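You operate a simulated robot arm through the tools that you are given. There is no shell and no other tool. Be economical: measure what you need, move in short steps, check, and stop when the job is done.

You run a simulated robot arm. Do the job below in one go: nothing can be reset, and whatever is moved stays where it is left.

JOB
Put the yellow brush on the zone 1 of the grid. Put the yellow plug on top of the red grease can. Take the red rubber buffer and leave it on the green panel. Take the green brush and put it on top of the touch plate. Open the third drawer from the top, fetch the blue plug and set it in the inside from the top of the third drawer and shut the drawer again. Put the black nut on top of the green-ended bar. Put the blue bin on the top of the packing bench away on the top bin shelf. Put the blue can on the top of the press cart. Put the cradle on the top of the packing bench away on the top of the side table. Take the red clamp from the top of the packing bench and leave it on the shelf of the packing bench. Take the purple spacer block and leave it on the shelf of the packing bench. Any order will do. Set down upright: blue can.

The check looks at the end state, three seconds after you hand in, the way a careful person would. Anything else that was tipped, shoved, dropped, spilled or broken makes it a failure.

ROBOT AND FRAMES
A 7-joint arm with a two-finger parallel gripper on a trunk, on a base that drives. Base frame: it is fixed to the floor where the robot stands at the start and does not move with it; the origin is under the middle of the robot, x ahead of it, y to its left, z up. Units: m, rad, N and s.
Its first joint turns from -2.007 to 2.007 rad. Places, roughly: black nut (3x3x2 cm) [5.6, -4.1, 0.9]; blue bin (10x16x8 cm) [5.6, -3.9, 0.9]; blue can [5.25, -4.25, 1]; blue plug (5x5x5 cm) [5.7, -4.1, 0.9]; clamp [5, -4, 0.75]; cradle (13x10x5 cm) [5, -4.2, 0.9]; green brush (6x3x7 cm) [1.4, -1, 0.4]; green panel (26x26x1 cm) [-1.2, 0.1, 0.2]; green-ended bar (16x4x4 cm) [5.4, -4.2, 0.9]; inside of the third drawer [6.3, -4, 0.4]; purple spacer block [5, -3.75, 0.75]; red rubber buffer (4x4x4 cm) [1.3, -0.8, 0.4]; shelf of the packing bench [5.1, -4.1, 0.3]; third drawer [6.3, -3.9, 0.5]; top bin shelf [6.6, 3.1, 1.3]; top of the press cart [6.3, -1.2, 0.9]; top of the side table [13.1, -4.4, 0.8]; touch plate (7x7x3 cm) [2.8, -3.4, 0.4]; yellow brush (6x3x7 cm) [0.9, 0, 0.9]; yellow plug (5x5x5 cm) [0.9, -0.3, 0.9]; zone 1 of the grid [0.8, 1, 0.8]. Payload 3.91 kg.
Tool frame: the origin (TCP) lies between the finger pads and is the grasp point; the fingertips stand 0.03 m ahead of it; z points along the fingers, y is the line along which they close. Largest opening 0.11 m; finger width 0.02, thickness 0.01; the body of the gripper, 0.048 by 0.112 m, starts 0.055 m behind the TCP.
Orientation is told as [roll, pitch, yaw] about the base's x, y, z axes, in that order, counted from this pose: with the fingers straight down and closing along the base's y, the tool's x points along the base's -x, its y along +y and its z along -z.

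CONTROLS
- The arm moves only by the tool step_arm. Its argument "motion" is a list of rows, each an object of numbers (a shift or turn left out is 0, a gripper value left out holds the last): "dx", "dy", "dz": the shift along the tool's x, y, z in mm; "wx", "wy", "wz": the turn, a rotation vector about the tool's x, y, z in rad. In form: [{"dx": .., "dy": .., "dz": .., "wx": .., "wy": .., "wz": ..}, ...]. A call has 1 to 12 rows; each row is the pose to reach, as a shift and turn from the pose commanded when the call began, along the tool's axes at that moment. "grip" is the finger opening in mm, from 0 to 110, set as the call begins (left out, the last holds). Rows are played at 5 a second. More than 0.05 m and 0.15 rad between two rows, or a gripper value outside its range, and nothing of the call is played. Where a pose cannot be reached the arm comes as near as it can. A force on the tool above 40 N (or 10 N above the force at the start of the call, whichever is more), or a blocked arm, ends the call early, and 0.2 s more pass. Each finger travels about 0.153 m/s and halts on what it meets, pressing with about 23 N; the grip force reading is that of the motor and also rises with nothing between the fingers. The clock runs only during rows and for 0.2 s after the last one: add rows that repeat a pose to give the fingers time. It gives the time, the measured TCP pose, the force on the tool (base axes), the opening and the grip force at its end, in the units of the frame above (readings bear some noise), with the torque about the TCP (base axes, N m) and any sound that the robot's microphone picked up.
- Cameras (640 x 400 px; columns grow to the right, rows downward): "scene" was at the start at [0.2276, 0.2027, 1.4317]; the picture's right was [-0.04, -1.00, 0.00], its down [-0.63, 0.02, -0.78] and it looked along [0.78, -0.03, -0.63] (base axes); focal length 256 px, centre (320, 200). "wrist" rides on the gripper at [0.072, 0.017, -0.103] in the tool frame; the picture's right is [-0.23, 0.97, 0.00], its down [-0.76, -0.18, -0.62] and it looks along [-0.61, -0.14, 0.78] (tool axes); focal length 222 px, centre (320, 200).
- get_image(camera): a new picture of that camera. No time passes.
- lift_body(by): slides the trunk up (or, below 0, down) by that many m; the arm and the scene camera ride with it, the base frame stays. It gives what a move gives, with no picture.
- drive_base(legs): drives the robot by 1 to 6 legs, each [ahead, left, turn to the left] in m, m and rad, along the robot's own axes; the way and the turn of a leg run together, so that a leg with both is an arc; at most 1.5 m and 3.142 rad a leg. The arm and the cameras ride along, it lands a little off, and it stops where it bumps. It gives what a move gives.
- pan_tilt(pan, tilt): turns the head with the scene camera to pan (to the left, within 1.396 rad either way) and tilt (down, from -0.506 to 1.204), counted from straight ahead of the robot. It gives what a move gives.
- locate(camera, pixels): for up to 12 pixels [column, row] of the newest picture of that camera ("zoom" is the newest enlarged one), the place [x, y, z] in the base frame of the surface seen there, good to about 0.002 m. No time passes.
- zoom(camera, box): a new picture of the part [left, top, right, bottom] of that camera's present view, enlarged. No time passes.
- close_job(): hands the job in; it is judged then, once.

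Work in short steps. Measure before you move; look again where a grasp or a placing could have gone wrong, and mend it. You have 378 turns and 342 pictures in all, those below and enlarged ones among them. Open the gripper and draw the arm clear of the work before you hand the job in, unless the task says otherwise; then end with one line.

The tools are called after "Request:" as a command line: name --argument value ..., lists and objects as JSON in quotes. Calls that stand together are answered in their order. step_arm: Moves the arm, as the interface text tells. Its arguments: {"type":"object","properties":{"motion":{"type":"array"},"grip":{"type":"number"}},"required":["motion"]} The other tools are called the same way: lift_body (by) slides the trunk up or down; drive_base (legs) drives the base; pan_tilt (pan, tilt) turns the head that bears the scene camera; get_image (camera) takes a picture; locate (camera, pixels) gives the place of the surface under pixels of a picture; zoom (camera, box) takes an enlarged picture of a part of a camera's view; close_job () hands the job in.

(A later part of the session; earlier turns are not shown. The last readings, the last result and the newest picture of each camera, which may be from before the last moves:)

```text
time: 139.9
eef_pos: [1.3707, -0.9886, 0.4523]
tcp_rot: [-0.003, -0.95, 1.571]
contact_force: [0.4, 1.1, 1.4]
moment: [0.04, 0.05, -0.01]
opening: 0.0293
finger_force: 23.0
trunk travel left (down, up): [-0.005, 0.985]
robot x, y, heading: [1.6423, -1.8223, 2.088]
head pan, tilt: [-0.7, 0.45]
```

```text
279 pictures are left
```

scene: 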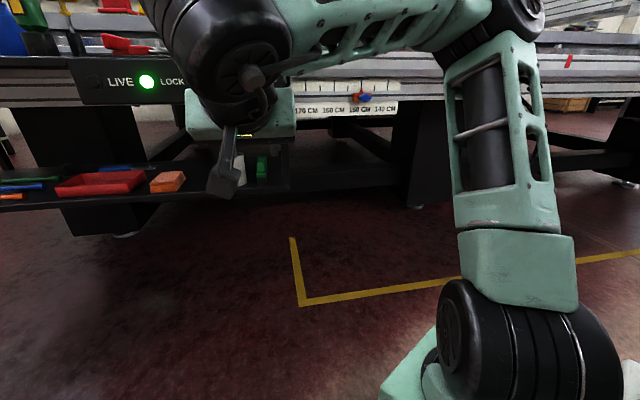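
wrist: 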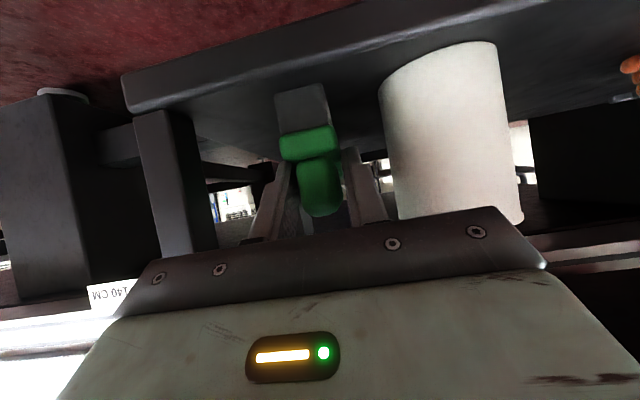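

Gripped at 29 mm. Lift 20 mm and pull straight out along -y.

Request:
step_arm --motion '[{"dx": -8, "dz": -6}, {"dx": -16, "dz": -12}, {"dx": -4, "dz": -29}, {"dx": 13, "dz": -53}, {"dx": 36, "dz": -85}, {"dx": 59, "dz": -117}, {"dx": 82, "dz": -150}, {"dx": 105, "dz": -182}]'

Request:
get_image --camera "wrist"

Request:
lift_body --by 0.15

```text
time: 141.7
eef_pos: [1.3717, -1.198, 0.472]
tcp_rot: [-0.001, -0.952, 1.571]
contact_force: [0.6, 0.1, -0.7]
moment: [0.02, -0.01, 0.01]
opening: 0.0291
finger_force: 22.9
trunk travel left (down, up): [-0.005, 0.985]
robot x, y, heading: [1.6389, -1.8213, 2.082]
head pan, tilt: [-0.7, 0.45]
```

```text
278 pictures are left
```

wrist: 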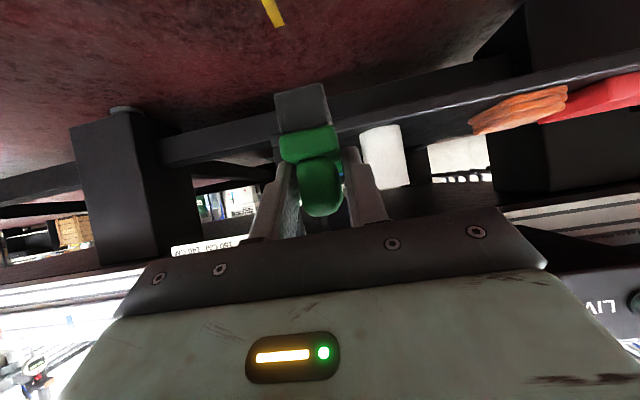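

```text
time: 143.5
eef_pos: [1.3726, -1.1961, 0.6218]
tcp_rot: [-0.002, -0.951, 1.572]
contact_force: [0.0, 0.2, 0.1]
moment: [-0.01, 0.01, 0.0]
opening: 0.029
finger_force: 23.5
trunk travel left (down, up): [-0.155, 0.835]
robot x, y, heading: [1.6388, -1.8254, 2.082]
head pan, tilt: [-0.7, 0.45]
```

Brush out. Back off from the rack, turn toward the touch plate at (2.8,-3.4) and look.

Request:
drive_base --legs '[[-0.35, 0, 0], [0, 0, -2.6]]'

Request:
pan_tilt --pan -0.3 --tilt 0.35

Request:
get_image --camera "scene"

```text
time: 151.8
eef_pos: [2.3762, -2.5186, 0.62]
tcp_rot: [-0.002, -0.951, -1.007]
contact_force: [-0.1, -0.5, -0.7]
moment: [-0.01, 0.0, -0.02]
opening: 0.0288
finger_force: 22.1
trunk travel left (down, up): [-0.155, 0.835]
robot x, y, heading: [1.8174, -2.134, -0.492]
head pan, tilt: [-0.7, 0.45]
```

```text
time: 152.7
eef_pos: [2.3749, -2.5193, 0.62]
tcp_rot: [0.0, -0.951, -1.005]
contact_force: [-0.4, -0.4, 0.3]
moment: [0.02, -0.01, 0.0]
opening: 0.0288
finger_force: 23.3
trunk travel left (down, up): [-0.155, 0.835]
robot x, y, heading: [1.8108, -2.1354, -0.494]
head pan, tilt: [-0.3, 0.351]
```

```text
277 pictures are left
```

scene: 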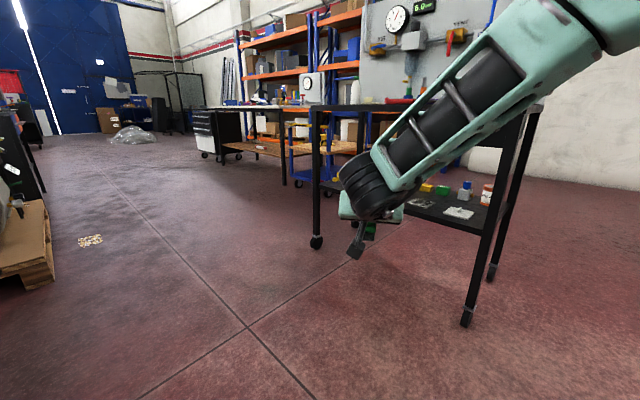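

A cart with a lower shelf is ahead-right. Zoom and locate there.

Request:
zoom --camera "scene" --box '[300, 80, 560, 250]'

Request:
locate --camera "scene" --pixels '[[316, 240], [466, 318], [460, 213], [422, 205], [465, 190], [440, 188], [487, 195], [316, 105], [540, 105], [490, 270], [425, 187]]'

```text
2.35 times, centred on (430, 165) of scene
```

zoom: 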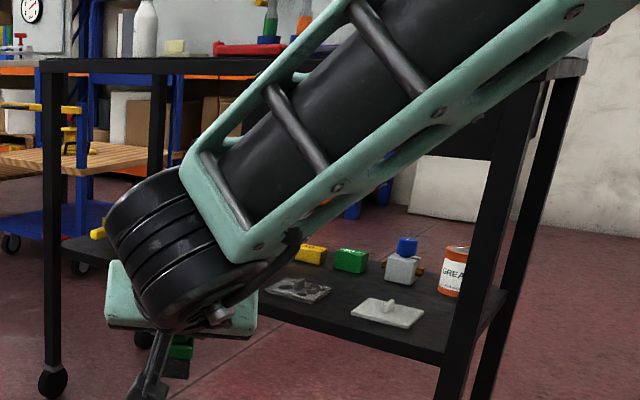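

```text
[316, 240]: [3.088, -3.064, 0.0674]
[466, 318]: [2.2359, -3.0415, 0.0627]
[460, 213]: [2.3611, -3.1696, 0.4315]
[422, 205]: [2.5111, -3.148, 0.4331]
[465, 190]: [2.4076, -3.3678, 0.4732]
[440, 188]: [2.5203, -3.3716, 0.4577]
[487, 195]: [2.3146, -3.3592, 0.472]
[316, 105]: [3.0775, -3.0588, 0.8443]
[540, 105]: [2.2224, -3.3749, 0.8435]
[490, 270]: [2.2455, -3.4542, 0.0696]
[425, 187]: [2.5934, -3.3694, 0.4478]
```

The touch plate is hidden behind the arm. I turn the base right a bit to uncover it.

Request:
drive_base --legs '[[0, 0, -0.7]]'

Request:
pan_tilt --pan 0.3 --tilt 0.3

Request:
get_image --camera "scene"

```text
time: 155.0
eef_pos: [1.9931, -2.7885, 0.6203]
tcp_rot: [-0.002, -0.951, -1.706]
contact_force: [-0.5, -0.3, 0.3]
moment: [0.02, -0.03, 0.0]
opening: 0.0291
finger_force: 23.4
trunk travel left (down, up): [-0.155, 0.835]
robot x, y, heading: [1.8165, -2.1327, -1.194]
head pan, tilt: [-0.3, 0.351]
```

```text
time: 156.0
eef_pos: [1.9941, -2.7885, 0.6217]
tcp_rot: [-0.003, -0.952, -1.707]
contact_force: [0.5, -0.3, -0.9]
moment: [0.02, 0.03, 0.01]
opening: 0.029
finger_force: 22.8
trunk travel left (down, up): [-0.155, 0.835]
robot x, y, heading: [1.8153, -2.1318, -1.191]
head pan, tilt: [0.3, 0.3]
```

```text
275 pictures are left
```

scene: 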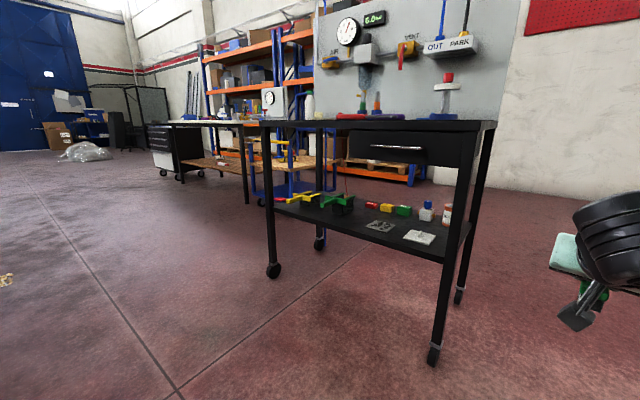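

Request:
zoom --camera "scene" --box '[260, 160, 480, 270]'

Request:
locate --camera "zoom" --pixels '[[240, 140], [180, 125], [120, 120], [330, 135], [420, 148], [240, 120], [350, 190], [470, 225], [200, 105], [60, 130], [300, 200], [150, 115]]'

```text
2.91 times, centred on (370, 215) of scene
```

zoom: 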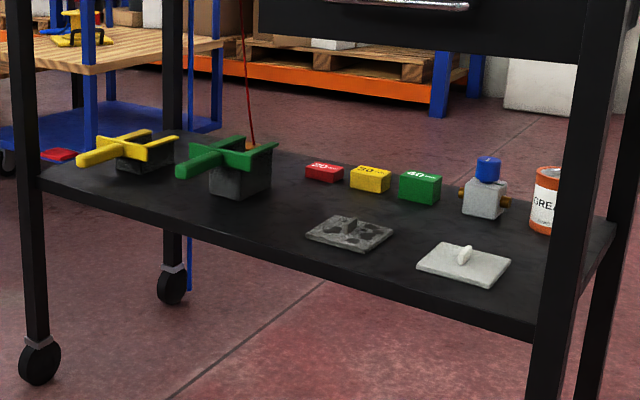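

```text
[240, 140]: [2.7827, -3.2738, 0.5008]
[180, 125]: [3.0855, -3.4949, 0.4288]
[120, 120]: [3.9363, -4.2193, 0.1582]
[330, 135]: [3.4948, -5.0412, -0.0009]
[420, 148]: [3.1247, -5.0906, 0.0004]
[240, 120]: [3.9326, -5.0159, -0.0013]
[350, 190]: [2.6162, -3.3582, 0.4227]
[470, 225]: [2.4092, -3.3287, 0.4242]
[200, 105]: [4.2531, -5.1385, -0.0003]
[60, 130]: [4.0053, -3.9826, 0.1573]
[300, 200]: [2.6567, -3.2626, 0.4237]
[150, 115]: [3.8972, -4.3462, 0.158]
```

The touch plate seems hidden behind the green-handled block, best reached from the south. I check the free space to the south-west.

Request:
locate --camera "scene" --pixels '[[560, 180], [600, 190], [520, 190], [600, 100], [470, 190], [560, 330], [410, 180]]'

Request:
pan_tilt --pan -0.9 --tilt 0.3

Request:
get_image --camera "scene"

```text
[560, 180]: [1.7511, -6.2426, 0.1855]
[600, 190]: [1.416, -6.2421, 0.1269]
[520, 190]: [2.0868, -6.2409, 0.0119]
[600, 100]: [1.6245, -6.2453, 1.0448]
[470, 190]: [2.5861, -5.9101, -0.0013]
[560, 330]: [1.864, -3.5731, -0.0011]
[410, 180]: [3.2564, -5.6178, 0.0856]
```

```text
time: 157.4
eef_pos: [1.9932, -2.7895, 0.6208]
tcp_rot: [-0.001, -0.951, -1.706]
contact_force: [-0.1, 0.0, -0.8]
moment: [0.01, -0.01, -0.05]
opening: 0.0288
finger_force: 22.4
trunk travel left (down, up): [-0.155, 0.835]
robot x, y, heading: [1.8131, -2.1331, -1.196]
head pan, tilt: [-0.901, 0.3]
```

```text
273 pictures are left
```

scene: 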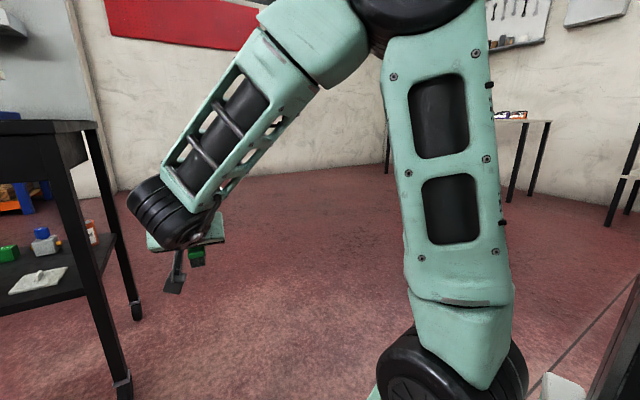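

South side is free to y≈-6.2. Drive round the cart's west end to its south side and face it.

Request:
drive_base --legs '[[0, 0, -0.375], [0, -0.4, 0], [1.3, 0, 0], [1.15, 0, 0], [0, 0, 1.571], [1.35, 0, 0]]'

Request:
drive_base --legs '[[0, 0, 1.571]]'

Request:
pan_tilt --pan -0.1 --tilt 0.3

Request:
get_image --camera "scene"

```text
time: 182.8
eef_pos: [3.4734, -4.5993, 0.6202]
tcp_rot: [-0.001, -0.952, -0.481]
contact_force: [-0.3, -0.3, -0.2]
moment: [0.01, 0.0, -0.04]
opening: 0.029
finger_force: 22.9
trunk travel left (down, up): [-0.155, 0.835]
robot x, y, heading: [2.7936, -4.5515, 0.029]
head pan, tilt: [-0.901, 0.3]
```

```text
time: 187.0
eef_pos: [2.8522, -3.8678, 0.6215]
tcp_rot: [-0.003, -0.952, 1.08]
contact_force: [0.2, -1.0, -0.9]
moment: [-0.03, 0.01, 0.03]
opening: 0.0291
finger_force: 22.9
trunk travel left (down, up): [-0.155, 0.835]
robot x, y, heading: [2.7936, -4.544, 1.597]
head pan, tilt: [-0.901, 0.3]
```

```text
time: 188.2
eef_pos: [2.8529, -3.8689, 0.6209]
tcp_rot: [-0.002, -0.951, 1.08]
contact_force: [-0.6, -0.1, -0.4]
moment: [0.01, -0.01, -0.05]
opening: 0.0289
finger_force: 23.1
trunk travel left (down, up): [-0.155, 0.835]
robot x, y, heading: [2.7882, -4.5466, 1.59]
head pan, tilt: [-0.099, 0.3]
```

```text
272 pictures are left
```

scene: 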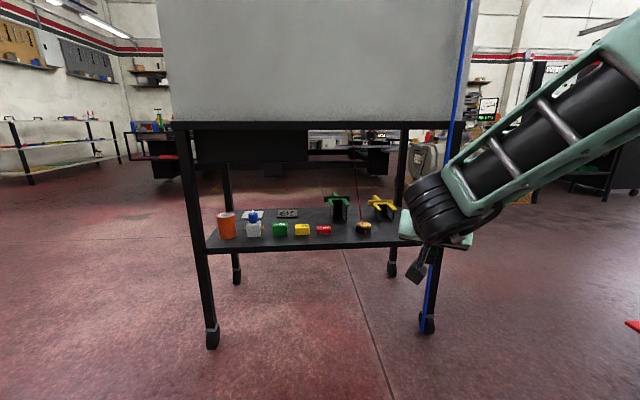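

The plate with its wire is at (363,228). I zoom and locate.

Request:
zoom --camera "scene" --box '[280, 170, 440, 270]'

Request:
locate --camera "zoom" --pixels '[[330, 222], [305, 222], [360, 222], [330, 213], [332, 238], [330, 252], [345, 215], [300, 235], [365, 237], [230, 150], [200, 290], [330, 160]]'

Request:
locate --camera "scene" --pixels '[[320, 127], [320, 122], [300, 162], [310, 250], [440, 160], [395, 235], [350, 125]]'

```text
4.00 times, centred on (360, 220) of scene
```

zoom: 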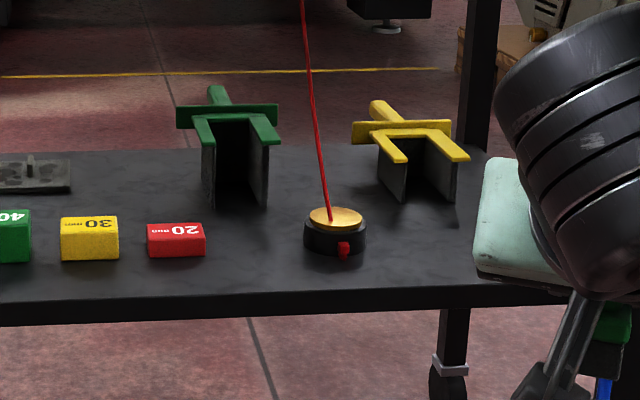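

```text
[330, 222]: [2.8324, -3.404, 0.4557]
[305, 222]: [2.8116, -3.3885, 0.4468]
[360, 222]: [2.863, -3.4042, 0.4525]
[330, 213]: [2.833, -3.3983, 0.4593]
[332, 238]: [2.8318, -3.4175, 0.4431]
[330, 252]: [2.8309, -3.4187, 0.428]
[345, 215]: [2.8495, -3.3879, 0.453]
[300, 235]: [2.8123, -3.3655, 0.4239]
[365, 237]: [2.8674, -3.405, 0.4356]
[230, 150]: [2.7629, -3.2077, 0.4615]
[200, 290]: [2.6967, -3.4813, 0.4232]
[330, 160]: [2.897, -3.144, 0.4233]
```

```text
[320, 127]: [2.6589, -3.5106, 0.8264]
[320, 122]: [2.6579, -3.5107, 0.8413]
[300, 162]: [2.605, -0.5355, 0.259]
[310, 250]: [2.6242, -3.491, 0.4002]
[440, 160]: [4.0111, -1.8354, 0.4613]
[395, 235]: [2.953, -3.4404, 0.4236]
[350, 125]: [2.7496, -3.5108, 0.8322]
```

Zoom in closer on the plate and wire.

Request:
zoom --camera "scene" --box '[345, 205, 385, 240]'

Request:
zoom --camera "scene" --box '[335, 110, 385, 240]'

Request:
get_image --camera "wrist"

```text
11.43 times, centred on (365, 222) of scene
```

zoom: 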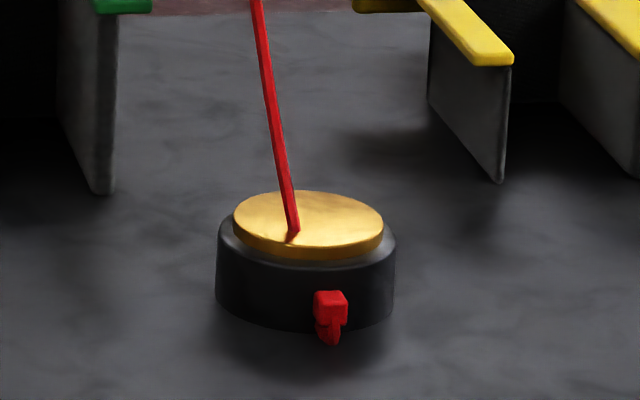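

```text
3.08 times, centred on (360, 175) of scene
```

zoom: 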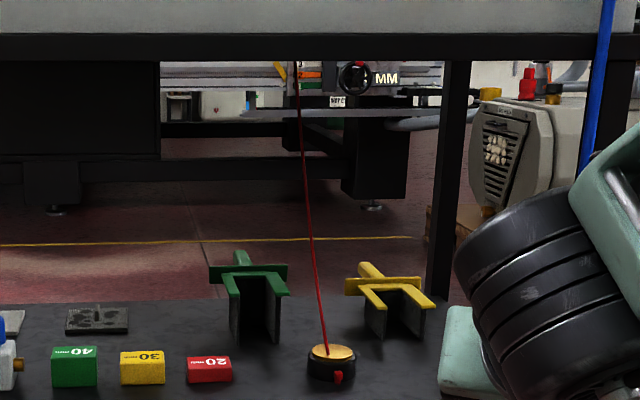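

```text
268 pictures are left
```

wrist: 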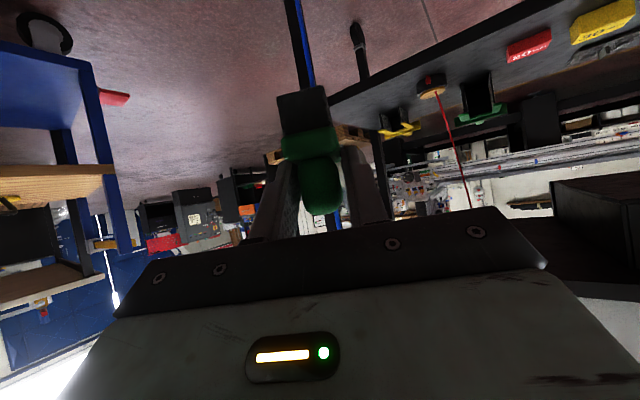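

I locate points along the wire in an enlarged view.

Request:
zoom --camera "scene" --box '[350, 190, 380, 235]'

Request:
locate --camera "zoom" --pixels '[[272, 325], [262, 260], [257, 230], [250, 180], [243, 120], [235, 60], [228, 10], [285, 345], [285, 300], [220, 330], [360, 330]]'

```text
8.89 times, centred on (365, 212) of scene
```

zoom: 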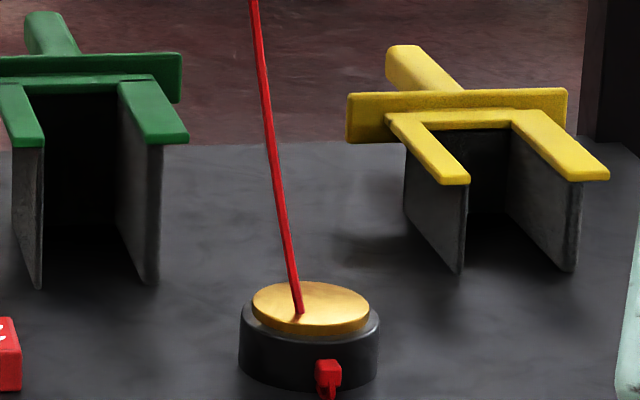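

```text
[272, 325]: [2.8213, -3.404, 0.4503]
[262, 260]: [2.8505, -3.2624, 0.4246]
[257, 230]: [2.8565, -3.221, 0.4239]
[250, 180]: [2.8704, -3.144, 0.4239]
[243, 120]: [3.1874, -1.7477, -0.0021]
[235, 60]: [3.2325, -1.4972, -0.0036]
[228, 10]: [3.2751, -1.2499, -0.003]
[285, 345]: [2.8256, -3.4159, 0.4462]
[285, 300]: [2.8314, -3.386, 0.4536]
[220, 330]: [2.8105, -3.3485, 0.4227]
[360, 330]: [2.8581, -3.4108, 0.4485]
```

Request:
locate --camera "zoom" --pixels '[[299, 310], [297, 295], [291, 250], [286, 220], [280, 185], [273, 140], [269, 110], [263, 60], [257, 20], [310, 285], [310, 330], [254, 305]]'

```text
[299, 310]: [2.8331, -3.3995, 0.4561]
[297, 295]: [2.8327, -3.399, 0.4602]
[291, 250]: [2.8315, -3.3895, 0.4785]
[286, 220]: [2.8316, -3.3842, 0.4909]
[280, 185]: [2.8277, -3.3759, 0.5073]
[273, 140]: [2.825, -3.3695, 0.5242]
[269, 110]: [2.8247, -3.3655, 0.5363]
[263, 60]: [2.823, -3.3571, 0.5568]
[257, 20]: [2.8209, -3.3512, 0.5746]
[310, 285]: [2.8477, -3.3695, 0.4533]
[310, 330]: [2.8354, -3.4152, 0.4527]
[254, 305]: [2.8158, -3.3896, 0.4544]
```

The wire attaches at (2.834,-3.401) and leans north-west; the disc centre is (2.838,-3.391), top 0.4535. I will set the brush just east of the wire, long side along y. First turn so that the tool points to +y, and check the blue hose at the right post.

Request:
drive_base --legs '[[0, 0, 0.49], [-0.2, -0.25, 0]]'

Request:
pan_tilt --pan -0.6 --tilt 0.3

Request:
get_image --camera "scene"

Request:
get_image --camera "wrist"

```text
time: 191.7
eef_pos: [2.8403, -3.9739, 0.6215]
tcp_rot: [-0.003, -0.954, 1.569]
contact_force: [1.0, -0.8, -1.0]
moment: [0.01, -0.01, -0.04]
opening: 0.0291
finger_force: 22.8
trunk travel left (down, up): [-0.155, 0.835]
robot x, y, heading: [3.108, -4.6035, 2.079]
head pan, tilt: [-0.099, 0.3]
```

```text
time: 192.6
eef_pos: [2.8403, -3.9768, 0.6196]
tcp_rot: [-0.002, -0.95, 1.568]
contact_force: [0.4, -0.2, -0.8]
moment: [0.01, -0.03, -0.01]
opening: 0.0293
finger_force: 22.8
trunk travel left (down, up): [-0.155, 0.835]
robot x, y, heading: [3.1084, -4.6, 2.085]
head pan, tilt: [-0.6, 0.3]
```

```text
266 pictures are left
```

scene: 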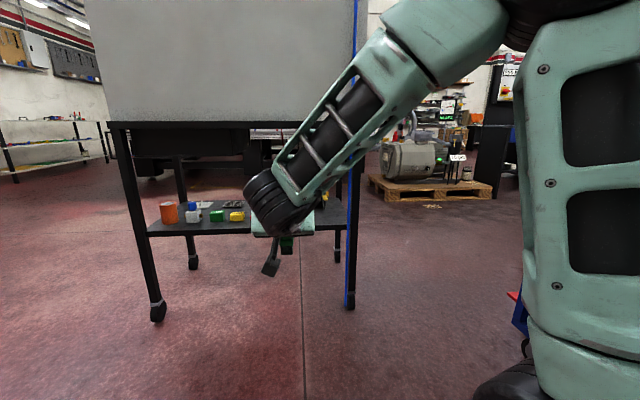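

```text
265 pictures are left
```

wrist: 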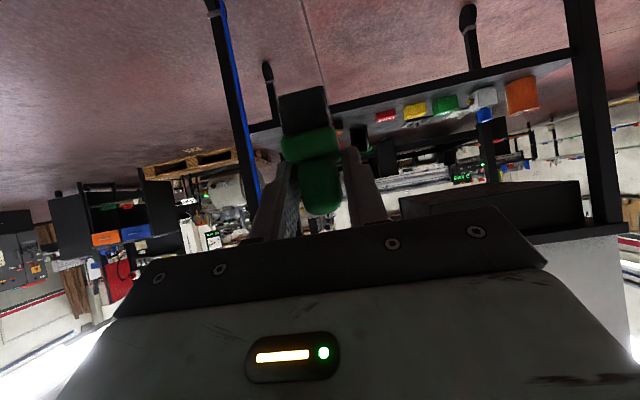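

Hose is on the right post (~x 3.0), clear of the tool line. Drive 0.25 m north, then approach at height.

Request:
locate --camera "scene" --pixels '[[351, 250], [356, 220], [340, 250]]'

Request:
drive_base --legs '[[0.2116, -0.134, 0]]'

Request:
get_image --camera "wrist"

```text
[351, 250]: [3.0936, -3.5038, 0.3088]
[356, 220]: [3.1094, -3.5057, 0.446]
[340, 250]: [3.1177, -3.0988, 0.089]
```

```text
time: 194.4
eef_pos: [2.8552, -3.7245, 0.62]
tcp_rot: [-0.001, -0.951, 1.567]
contact_force: [-0.1, 0.4, -1.6]
moment: [0.0, -0.01, 0.01]
opening: 0.0286
finger_force: 23.0
trunk travel left (down, up): [-0.155, 0.835]
robot x, y, heading: [3.1227, -4.3477, 2.073]
head pan, tilt: [-0.6, 0.3]
```

```text
264 pictures are left
```

wrist: 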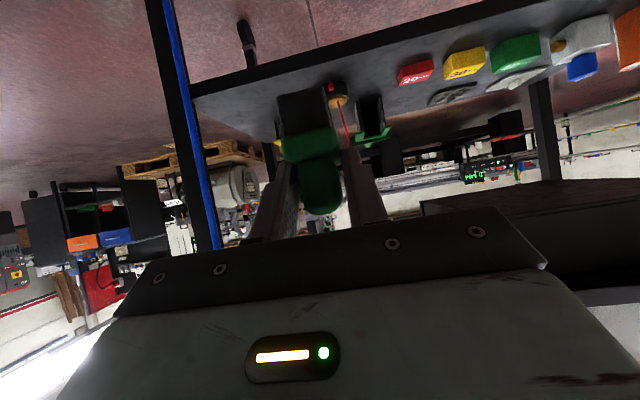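

Advance about 70 % of the way to the hover point and check.

Request:
step_arm --motion '[{"dx": -13, "dz": 38}, {"dx": -27, "dz": 76, "dy": 1}, {"dx": -40, "dz": 114, "dy": 2}, {"dx": -53, "dz": 152, "dy": 2}, {"dx": -67, "dz": 190, "dy": 2}, {"dx": -80, "dz": 228, "dy": 2}, {"dx": -80, "dz": 228, "dy": 2}]'

Request:
get_image --camera "wrist"

Request:
zoom --camera "scene" --box '[160, 150, 420, 300]'

```text
time: 196.0
eef_pos: [2.8563, -3.493, 0.5536]
tcp_rot: [-0.002, -0.952, 1.568]
contact_force: [0.7, -0.3, -1.2]
moment: [0.01, -0.01, -0.01]
opening: 0.0289
finger_force: 23.1
trunk travel left (down, up): [-0.155, 0.835]
robot x, y, heading: [3.1223, -4.3523, 2.078]
head pan, tilt: [-0.6, 0.3]
```

```text
263 pictures are left
```

wrist: 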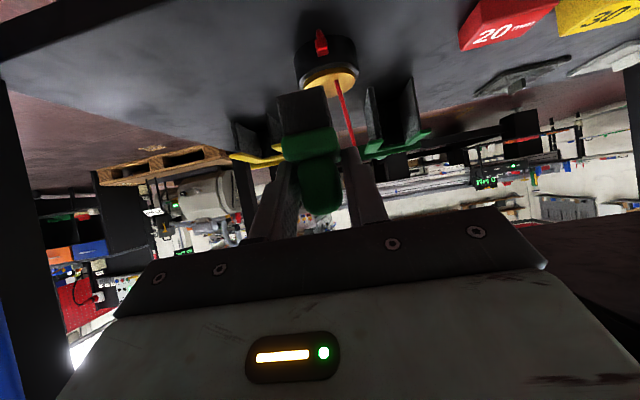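

```text
2.46 times, centred on (290, 225) of scene
```

zoom: 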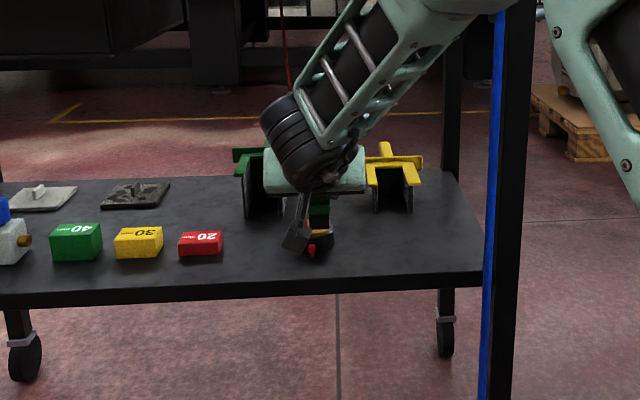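

I measure the plate and the held brush in the wrist view to align accurately.

Request:
zoom --camera "wrist" --box '[260, 20, 400, 220]'

Request:
locate --camera "zoom" --pixels '[[100, 140], [220, 120], [200, 130], [180, 140], [300, 130], [130, 170], [200, 140], [90, 220], [215, 160], [60, 165], [155, 200]]'

```text
2.00 times, centred on (330, 120) of wrist
```

zoom: 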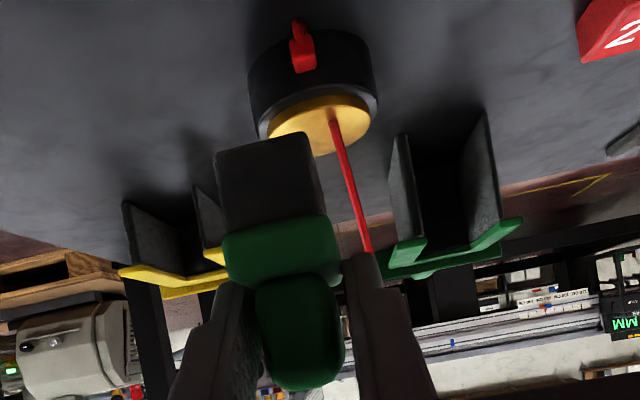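

```text
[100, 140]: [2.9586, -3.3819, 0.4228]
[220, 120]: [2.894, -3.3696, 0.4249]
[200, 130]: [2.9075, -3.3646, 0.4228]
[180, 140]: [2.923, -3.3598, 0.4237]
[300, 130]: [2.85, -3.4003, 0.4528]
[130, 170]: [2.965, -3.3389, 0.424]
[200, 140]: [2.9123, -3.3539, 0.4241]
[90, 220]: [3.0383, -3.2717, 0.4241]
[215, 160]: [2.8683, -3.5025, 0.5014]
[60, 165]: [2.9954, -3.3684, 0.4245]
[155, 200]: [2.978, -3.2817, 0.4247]
```

Request:
locate --camera "zoom" --pixels '[[317, 180], [312, 145], [222, 175], [218, 155], [270, 150], [334, 122], [345, 160], [355, 200], [278, 130], [368, 110], [320, 150]]'

```text
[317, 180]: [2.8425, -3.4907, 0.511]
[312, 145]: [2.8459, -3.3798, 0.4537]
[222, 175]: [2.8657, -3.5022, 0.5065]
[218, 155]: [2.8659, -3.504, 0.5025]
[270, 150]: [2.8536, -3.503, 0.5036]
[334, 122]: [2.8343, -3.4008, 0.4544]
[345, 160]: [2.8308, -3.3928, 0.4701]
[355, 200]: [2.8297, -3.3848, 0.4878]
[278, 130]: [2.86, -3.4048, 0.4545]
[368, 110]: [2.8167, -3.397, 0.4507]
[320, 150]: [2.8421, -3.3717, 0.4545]
```

Brush will clear the wire by ~4 mm. Move to hover above the final spot.

Request:
step_arm --motion '[{"dx": -8, "dy": 2, "dz": 25}, {"dx": -17, "dy": 2, "dz": 50}, {"dx": -25, "dy": 2, "dz": 76}, {"dx": -25, "dy": 2, "dz": 76}]'

Request:
zoom --camera "wrist" --box '[240, 0, 400, 220]'

Request:
locate --camera "zoom" --pixels '[[200, 160], [300, 160], [250, 150], [300, 120], [320, 180], [330, 120], [310, 140]]'

```text
time: 197.0
eef_pos: [2.8538, -3.4155, 0.5294]
tcp_rot: [0.0, -0.953, 1.567]
contact_force: [-0.2, 0.2, -0.6]
moment: [-0.01, -0.01, -0.01]
opening: 0.0291
finger_force: 22.9
trunk travel left (down, up): [-0.155, 0.835]
robot x, y, heading: [3.1252, -4.351, 2.072]
head pan, tilt: [-0.6, 0.3]
```

```text
1.82 times, centred on (320, 110) of wrist
```

zoom: 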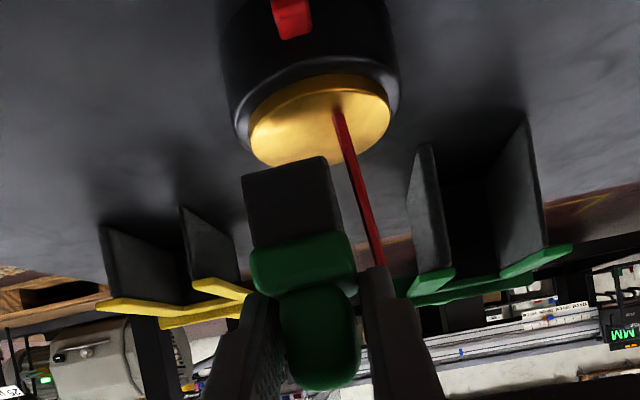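

```text
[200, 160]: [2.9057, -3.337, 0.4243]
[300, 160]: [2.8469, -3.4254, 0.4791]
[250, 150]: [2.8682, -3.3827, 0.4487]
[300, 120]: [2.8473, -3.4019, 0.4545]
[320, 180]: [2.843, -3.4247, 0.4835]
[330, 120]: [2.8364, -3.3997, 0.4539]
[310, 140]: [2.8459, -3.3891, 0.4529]
```

Lower 24 mm vertically with a 3 mm back-off, watching the force.

Request:
step_arm --motion '[{"dx": 8, "dz": 3}, {"dx": 15, "dz": 8}, {"dx": 19, "dz": 10}, {"dx": 21, "dz": 11}, {"dx": 21, "dz": 11}]'

Request:
step_arm --motion '[{"dx": 1, "dz": 1}, {"dx": 2, "dz": 1.5}, {"dx": 2, "dz": 1.5}]'

```text
time: 198.2
eef_pos: [2.8542, -3.4192, 0.5068]
tcp_rot: [0.0, -0.953, 1.565]
contact_force: [-0.3, 0.7, 3.8]
moment: [0.11, 0.06, -0.04]
opening: 0.0291
finger_force: 23.0
trunk travel left (down, up): [-0.155, 0.835]
robot x, y, heading: [3.1228, -4.3529, 2.079]
head pan, tilt: [-0.6, 0.3]
```

```text
time: 199.0
eef_pos: [2.854, -3.419, 0.5061]
tcp_rot: [0.0, -0.955, 1.565]
contact_force: [-0.3, 2.5, 16.8]
moment: [0.35, 0.04, 0.01]
opening: 0.0293
finger_force: 23.7
trunk travel left (down, up): [-0.155, 0.835]
robot x, y, heading: [3.119, -4.3513, 2.083]
head pan, tilt: [-0.6, 0.3]
```

Contact made (16.8 N). I relieve it, open to 38 mm, and look before retreating.

Request:
step_arm --motion '[{"dx": -1, "dz": -1}, {"dx": -2, "dz": -1.3}]'

Request:
step_arm --motion '[{}, {}, {}]' --grip 39

Request:
zoom --camera "wrist" --box '[240, 0, 400, 220]'

```text
time: 199.6
eef_pos: [2.8547, -3.4184, 0.5057]
tcp_rot: [-0.002, -0.953, 1.567]
contact_force: [1.5, -0.6, 10.4]
moment: [0.26, -0.05, 0.0]
opening: 0.0289
finger_force: 22.9
trunk travel left (down, up): [-0.155, 0.835]
robot x, y, heading: [3.1219, -4.3516, 2.077]
head pan, tilt: [-0.6, 0.3]
```

```text
time: 200.4
eef_pos: [2.8527, -3.4181, 0.5061]
tcp_rot: [-0.001, -0.953, 1.569]
contact_force: [-0.4, -0.1, -0.3]
moment: [-0.01, -0.01, 0.01]
opening: 0.0392
finger_force: 0.2
trunk travel left (down, up): [-0.155, 0.835]
robot x, y, heading: [3.1233, -4.3526, 2.081]
head pan, tilt: [-0.6, 0.3]
```

```text
1.82 times, centred on (320, 110) of wrist
```

zoom: 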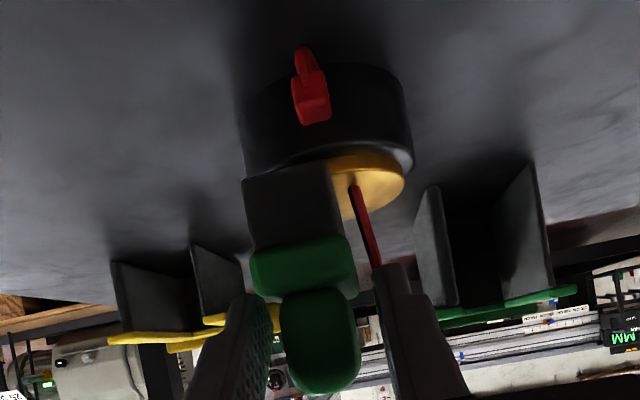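

Brush stands free on the plate. Retreat straight back along the tool line.

Request:
step_arm --motion '[{"dz": -20}, {"dz": -50}, {"dz": -95}, {"dz": -140}, {"dz": -185}, {"dz": -230}, {"dz": -260}]'

Request:
get_image --camera "scene"

Request:
zoom --camera "wrist" --box '[240, 40, 440, 200]'

```text
time: 202.0
eef_pos: [2.8538, -3.6285, 0.6564]
tcp_rot: [-0.002, -0.952, 1.566]
contact_force: [0.5, -0.3, 0.8]
moment: [0.0, -0.03, 0.01]
opening: 0.039
finger_force: 0.1
trunk travel left (down, up): [-0.155, 0.835]
robot x, y, heading: [3.1241, -4.3512, 2.074]
head pan, tilt: [-0.6, 0.3]
```

```text
258 pictures are left
```

scene: 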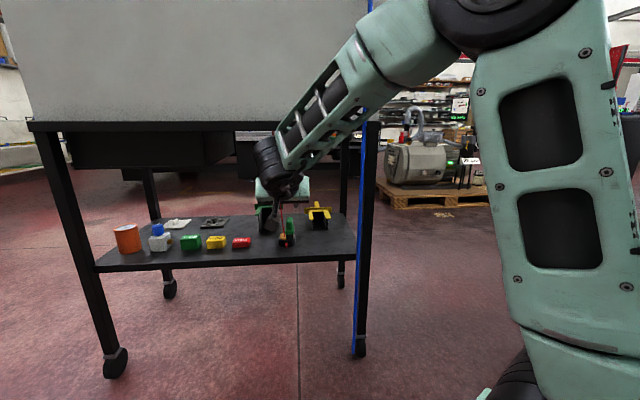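

```text
2.50 times, centred on (340, 120) of wrist
```

zoom: 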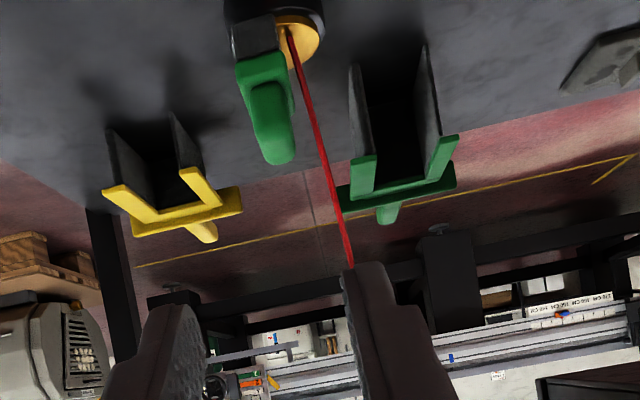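

Brush placed. While in this pose I measure the wrist camera housing's extent, needed for the buffer approach.

Request:
zoom --camera "scene" --box '[230, 130, 330, 240]'

Request:
locate --camera "zoom" --pixels '[[200, 370], [230, 370], [195, 310], [240, 280], [235, 350], [210, 340], [180, 355], [160, 120], [200, 180], [260, 200], [215, 290]]'

```text
3.64 times, centred on (280, 185) of scene
```

zoom: 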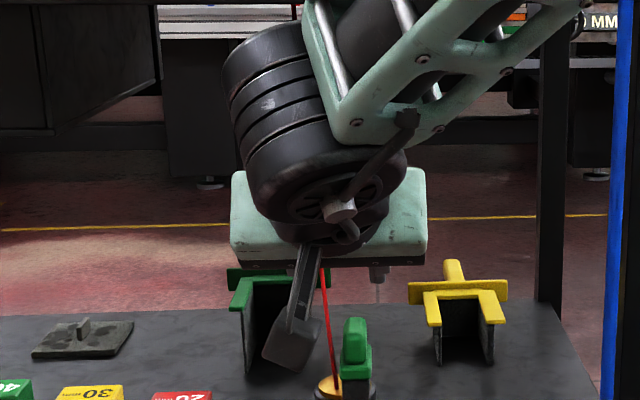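

```text
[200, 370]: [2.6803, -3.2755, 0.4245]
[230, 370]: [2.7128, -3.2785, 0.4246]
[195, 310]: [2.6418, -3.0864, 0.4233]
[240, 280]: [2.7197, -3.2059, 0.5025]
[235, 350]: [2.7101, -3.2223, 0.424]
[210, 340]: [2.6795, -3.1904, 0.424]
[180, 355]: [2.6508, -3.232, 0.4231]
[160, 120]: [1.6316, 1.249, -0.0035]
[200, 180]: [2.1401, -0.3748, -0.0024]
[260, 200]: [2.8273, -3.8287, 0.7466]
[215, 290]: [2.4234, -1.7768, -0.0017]
```

Request:
locate --camera "zoom" --pixels '[[290, 340], [268, 345], [315, 330], [290, 365], [300, 320], [305, 270], [270, 358], [298, 372], [330, 200], [390, 180], [245, 180], [330, 110]]'

```text
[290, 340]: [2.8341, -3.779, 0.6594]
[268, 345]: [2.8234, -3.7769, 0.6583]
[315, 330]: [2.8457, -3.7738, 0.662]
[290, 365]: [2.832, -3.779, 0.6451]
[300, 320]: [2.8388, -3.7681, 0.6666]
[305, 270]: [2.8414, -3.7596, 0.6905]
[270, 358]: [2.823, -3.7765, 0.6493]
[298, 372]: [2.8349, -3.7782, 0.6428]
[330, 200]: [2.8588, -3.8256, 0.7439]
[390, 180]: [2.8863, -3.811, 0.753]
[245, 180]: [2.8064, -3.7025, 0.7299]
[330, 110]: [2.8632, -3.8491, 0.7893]
```

Housing bottom is ~15 mm below TCP height: it will clear the rack shelf. Drive back to the rack for the buffer.

Request:
drive_base --legs '[[-0.3, 0, 0], [0, 0, 1.067], [1.4, 0, 0], [0.5, 0, 0], [0, 0, -1.571], [1.3, 0, 0]]'

Request:
drive_base --legs '[[0.8, 0, 0], [0, 0, 0.26]]'

Request:
step_arm --motion '[{}, {}, {}]' --grip 110

Request:
pan_tilt --pan -0.1 --tilt 0.35

Request:
get_image --camera "scene"

```text
time: 206.4
eef_pos: [2.5505, -4.4289, 0.6568]
tcp_rot: [-0.002, -0.951, 2.444]
contact_force: [0.3, -0.2, -0.4]
moment: [0.0, 0.0, 0.03]
opening: 0.0388
finger_force: 0.0
trunk travel left (down, up): [-0.155, 0.835]
robot x, y, heading: [3.279, -4.685, 2.961]
head pan, tilt: [-0.6, 0.3]
stopped in leg 2: the robot was blocked; the commanded pose is now the measured one
```

```text
time: 211.6
eef_pos: [1.7269, -4.4782, 0.6575]
tcp_rot: [-0.001, -0.951, 2.706]
contact_force: [0.2, -0.3, -0.1]
moment: [0.0, 0.01, -0.02]
opening: 0.0392
finger_force: 0.2
trunk travel left (down, up): [-0.155, 0.835]
robot x, y, heading: [2.4986, -4.5389, -3.069]
head pan, tilt: [-0.6, 0.3]
```

```text
time: 212.4
eef_pos: [1.726, -4.4784, 0.6573]
tcp_rot: [-0.002, -0.95, 2.704]
contact_force: [0.2, -0.4, -0.4]
moment: [-0.02, -0.02, 0.03]
opening: 0.11
finger_force: 0.1
trunk travel left (down, up): [-0.155, 0.835]
robot x, y, heading: [2.4994, -4.5345, -3.068]
head pan, tilt: [-0.6, 0.3]
```

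```text
time: 213.3
eef_pos: [1.7256, -4.4778, 0.6572]
tcp_rot: [-0.001, -0.951, 2.705]
contact_force: [-0.1, 0.5, -0.5]
moment: [0.02, 0.01, 0.0]
opening: 0.11
finger_force: 0.0
trunk travel left (down, up): [-0.155, 0.835]
robot x, y, heading: [2.4975, -4.5401, -3.061]
head pan, tilt: [-0.099, 0.351]
```

```text
255 pictures are left
```

scene: 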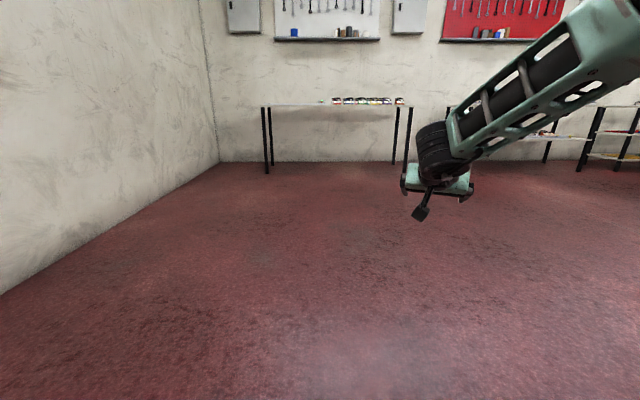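

The turn was blocked by something. I look back there to see what was bumped.

Request:
drive_base --legs '[[0, 0, 1.4]]'

Request:
pan_tilt --pan 1.39 --tilt 0.35

Request:
get_image --camera "scene"

```text
time: 217.2
eef_pos: [2.312, -5.289, 0.6573]
tcp_rot: [-0.002, -0.952, -2.172]
contact_force: [-0.2, -0.6, 0.5]
moment: [-0.02, 0.01, 0.01]
opening: 0.1098
finger_force: 0.0
trunk travel left (down, up): [-0.155, 0.835]
robot x, y, heading: [2.4967, -4.5369, -1.66]
head pan, tilt: [-0.099, 0.351]
```

```text
time: 218.8
eef_pos: [2.3143, -5.2873, 0.6564]
tcp_rot: [-0.002, -0.953, -2.172]
contact_force: [1.1, 0.6, 0.1]
moment: [-0.03, -0.01, 0.02]
opening: 0.1099
finger_force: 0.2
trunk travel left (down, up): [-0.155, 0.835]
robot x, y, heading: [2.4972, -4.535, -1.652]
head pan, tilt: [1.389, 0.351]
```

```text
254 pictures are left
```

scene: 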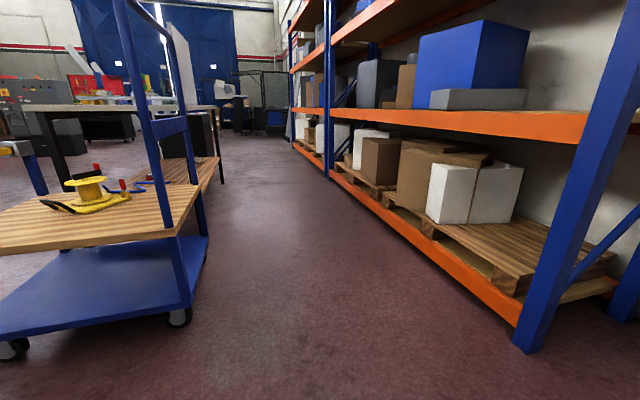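

Request:
locate --camera "scene" --pixels '[[180, 318], [200, 190], [185, 300], [525, 345], [560, 250], [85, 205], [100, 320], [15, 350], [150, 100], [205, 240]]'

Request:
zoom --camera "scene" --box '[0, 0, 320, 200]'

```text
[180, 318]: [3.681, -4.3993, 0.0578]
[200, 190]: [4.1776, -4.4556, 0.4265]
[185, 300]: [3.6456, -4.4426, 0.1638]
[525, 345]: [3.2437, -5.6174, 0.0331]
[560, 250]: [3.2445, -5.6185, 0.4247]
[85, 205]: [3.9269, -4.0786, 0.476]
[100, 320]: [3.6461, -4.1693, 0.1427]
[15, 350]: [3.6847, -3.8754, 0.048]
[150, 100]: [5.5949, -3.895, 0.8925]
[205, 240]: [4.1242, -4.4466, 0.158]
```

```text
2.00 times, centred on (160, 100) of scene
```

zoom: 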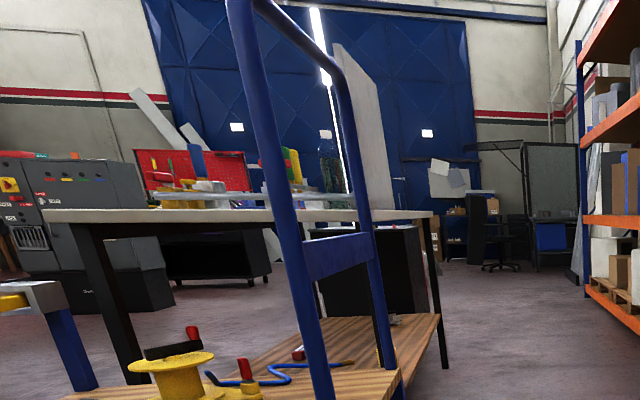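

Cart corner at (3.65,-4.44) was merely touched by the base; things on it look undisturbed. Continue to the rack.

Request:
drive_base --legs '[[0, 0, -1.49], [1.15, 0, 0], [0, 0, -1.571], [1.3, 0, 0], [0.7, 0, 0]]'

Request:
drive_base --legs '[[0, 0, 0.26]]'

Request:
pan_tilt --pan -0.2 --tilt 0.35

Request:
get_image --camera "scene"

Request:
get_image --camera "wrist"

```text
time: 241.6
eef_pos: [1.4703, -1.7825, 0.6574]
tcp_rot: [0.0, -0.951, 1.058]
contact_force: [-0.6, -0.9, -0.5]
moment: [0.01, -0.01, 0.03]
opening: 0.1099
finger_force: 0.0
trunk travel left (down, up): [-0.155, 0.835]
robot x, y, heading: [1.3542, -2.5433, 1.575]
head pan, tilt: [1.389, 0.351]
```

```text
time: 242.9
eef_pos: [1.2701, -1.7781, 0.6573]
tcp_rot: [-0.002, -0.951, 1.32]
contact_force: [-1.2, -0.4, -0.2]
moment: [0.02, 0.01, -0.01]
opening: 0.1101
finger_force: 0.1
trunk travel left (down, up): [-0.155, 0.835]
robot x, y, heading: [1.3612, -2.5466, 1.837]
head pan, tilt: [1.389, 0.351]
```

```text
time: 244.5
eef_pos: [1.2703, -1.7781, 0.6568]
tcp_rot: [-0.002, -0.952, 1.32]
contact_force: [-0.1, 0.1, -0.1]
moment: [-0.01, -0.01, 0.05]
opening: 0.11
finger_force: 0.0
trunk travel left (down, up): [-0.155, 0.835]
robot x, y, heading: [1.3574, -2.5459, 1.834]
head pan, tilt: [-0.201, 0.351]
```

```text
252 pictures are left
```

scene: 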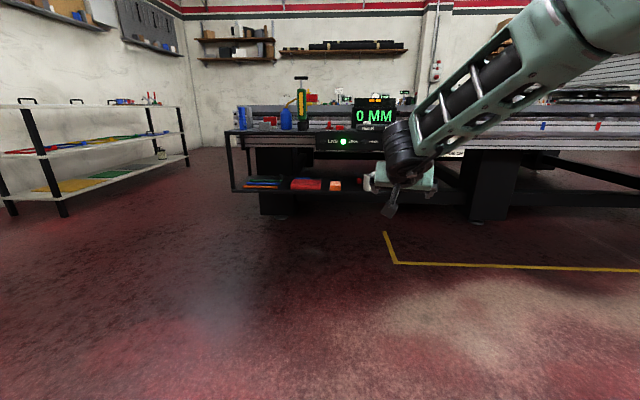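

```text
251 pictures are left
```

wrist: 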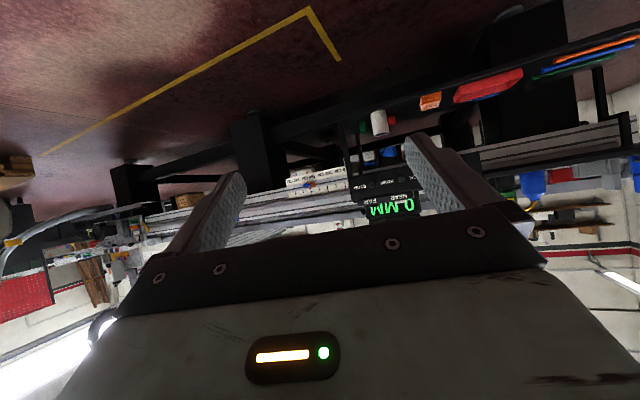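

I retract the arm 0.22 m horizontally, flatten the pitch by 0.07, then drive closer and lower the trunk.

Request:
step_arm --motion '[{"dx": 23, "dz": -33, "wy": -0.035}, {"dx": 46, "dz": -65, "wy": -0.07}, {"dx": 70, "dz": -98, "wy": -0.07}, {"dx": 93, "dz": -130, "wy": -0.07}, {"dx": 116, "dz": -163, "wy": -0.07}, {"dx": 128, "dz": -179, "wy": -0.07}]'

Request:
drive_base --legs '[[0.77, -0.133, 0]]'

Request:
lift_body --by -0.14

Request:
get_image --camera "wrist"

Request:
get_image --camera "scene"

```text
time: 245.9
eef_pos: [1.2149, -1.9925, 0.6553]
tcp_rot: [0.0, -1.022, 1.32]
contact_force: [0.4, -0.8, 1.1]
moment: [0.0, -0.03, -0.02]
opening: 0.1102
finger_force: 0.0
trunk travel left (down, up): [-0.155, 0.835]
robot x, y, heading: [1.3561, -2.5439, 1.838]
head pan, tilt: [-0.201, 0.351]
```

```text
time: 250.1
eef_pos: [1.1414, -1.2138, 0.6558]
tcp_rot: [-0.002, -1.021, 1.321]
contact_force: [0.4, 1.0, -0.3]
moment: [0.01, 0.01, 0.02]
opening: 0.1101
finger_force: 0.0
trunk travel left (down, up): [-0.155, 0.835]
robot x, y, heading: [1.2815, -1.7693, 1.837]
head pan, tilt: [-0.201, 0.351]
```

```text
time: 251.8
eef_pos: [1.1417, -1.2131, 0.5166]
tcp_rot: [-0.002, -1.02, 1.32]
contact_force: [0.3, -0.1, -0.1]
moment: [-0.01, 0.01, 0.0]
opening: 0.1101
finger_force: 0.0
trunk travel left (down, up): [-0.015, 0.975]
robot x, y, heading: [1.2783, -1.769, 1.836]
head pan, tilt: [-0.201, 0.351]
```

```text
250 pictures are left
```

wrist: 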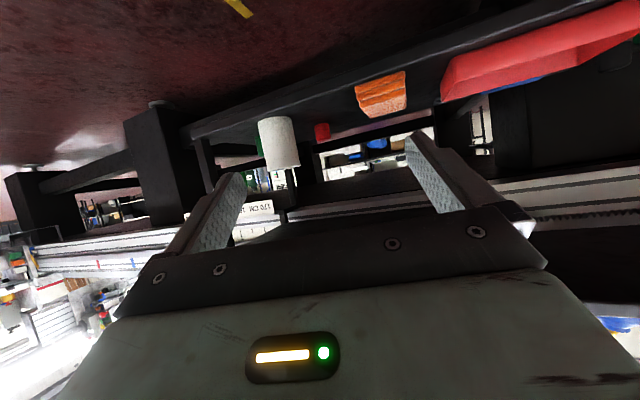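

```text
249 pictures are left
```

scene: 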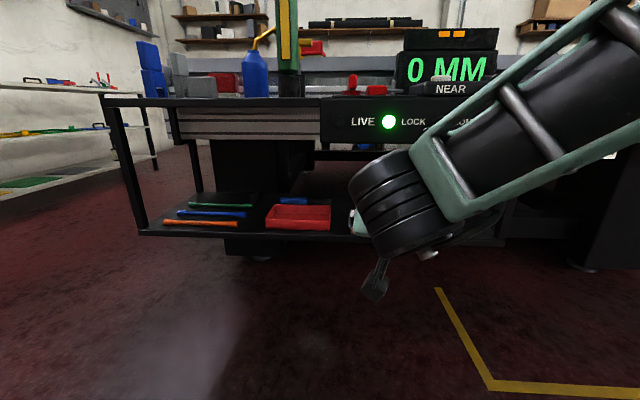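

I re-measure buffer, cup and orange block from this wrist view.

Request:
zoom --camera "wrist" --box '[240, 60, 420, 180]'

Request:
locate --camera "zoom" --pixels '[[290, 255], [270, 255], [312, 250], [290, 235], [290, 275], [72, 300], [205, 340], [130, 220], [410, 140], [425, 190], [590, 130], [580, 60]]'

```text
3.33 times, centred on (330, 120) of wrist
```

zoom: 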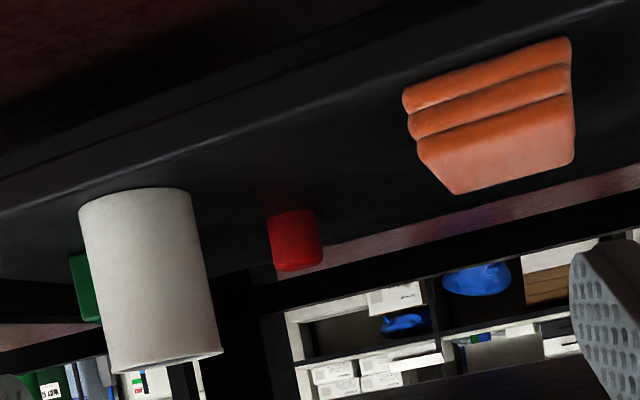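

```text
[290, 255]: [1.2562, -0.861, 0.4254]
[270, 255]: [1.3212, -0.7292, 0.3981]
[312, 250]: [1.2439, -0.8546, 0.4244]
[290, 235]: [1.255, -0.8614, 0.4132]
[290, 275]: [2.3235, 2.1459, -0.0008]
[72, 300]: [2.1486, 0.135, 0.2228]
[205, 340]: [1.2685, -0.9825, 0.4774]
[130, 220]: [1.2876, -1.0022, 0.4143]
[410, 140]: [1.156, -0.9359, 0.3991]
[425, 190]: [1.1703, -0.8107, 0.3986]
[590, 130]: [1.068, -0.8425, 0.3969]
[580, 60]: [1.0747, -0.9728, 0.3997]
```

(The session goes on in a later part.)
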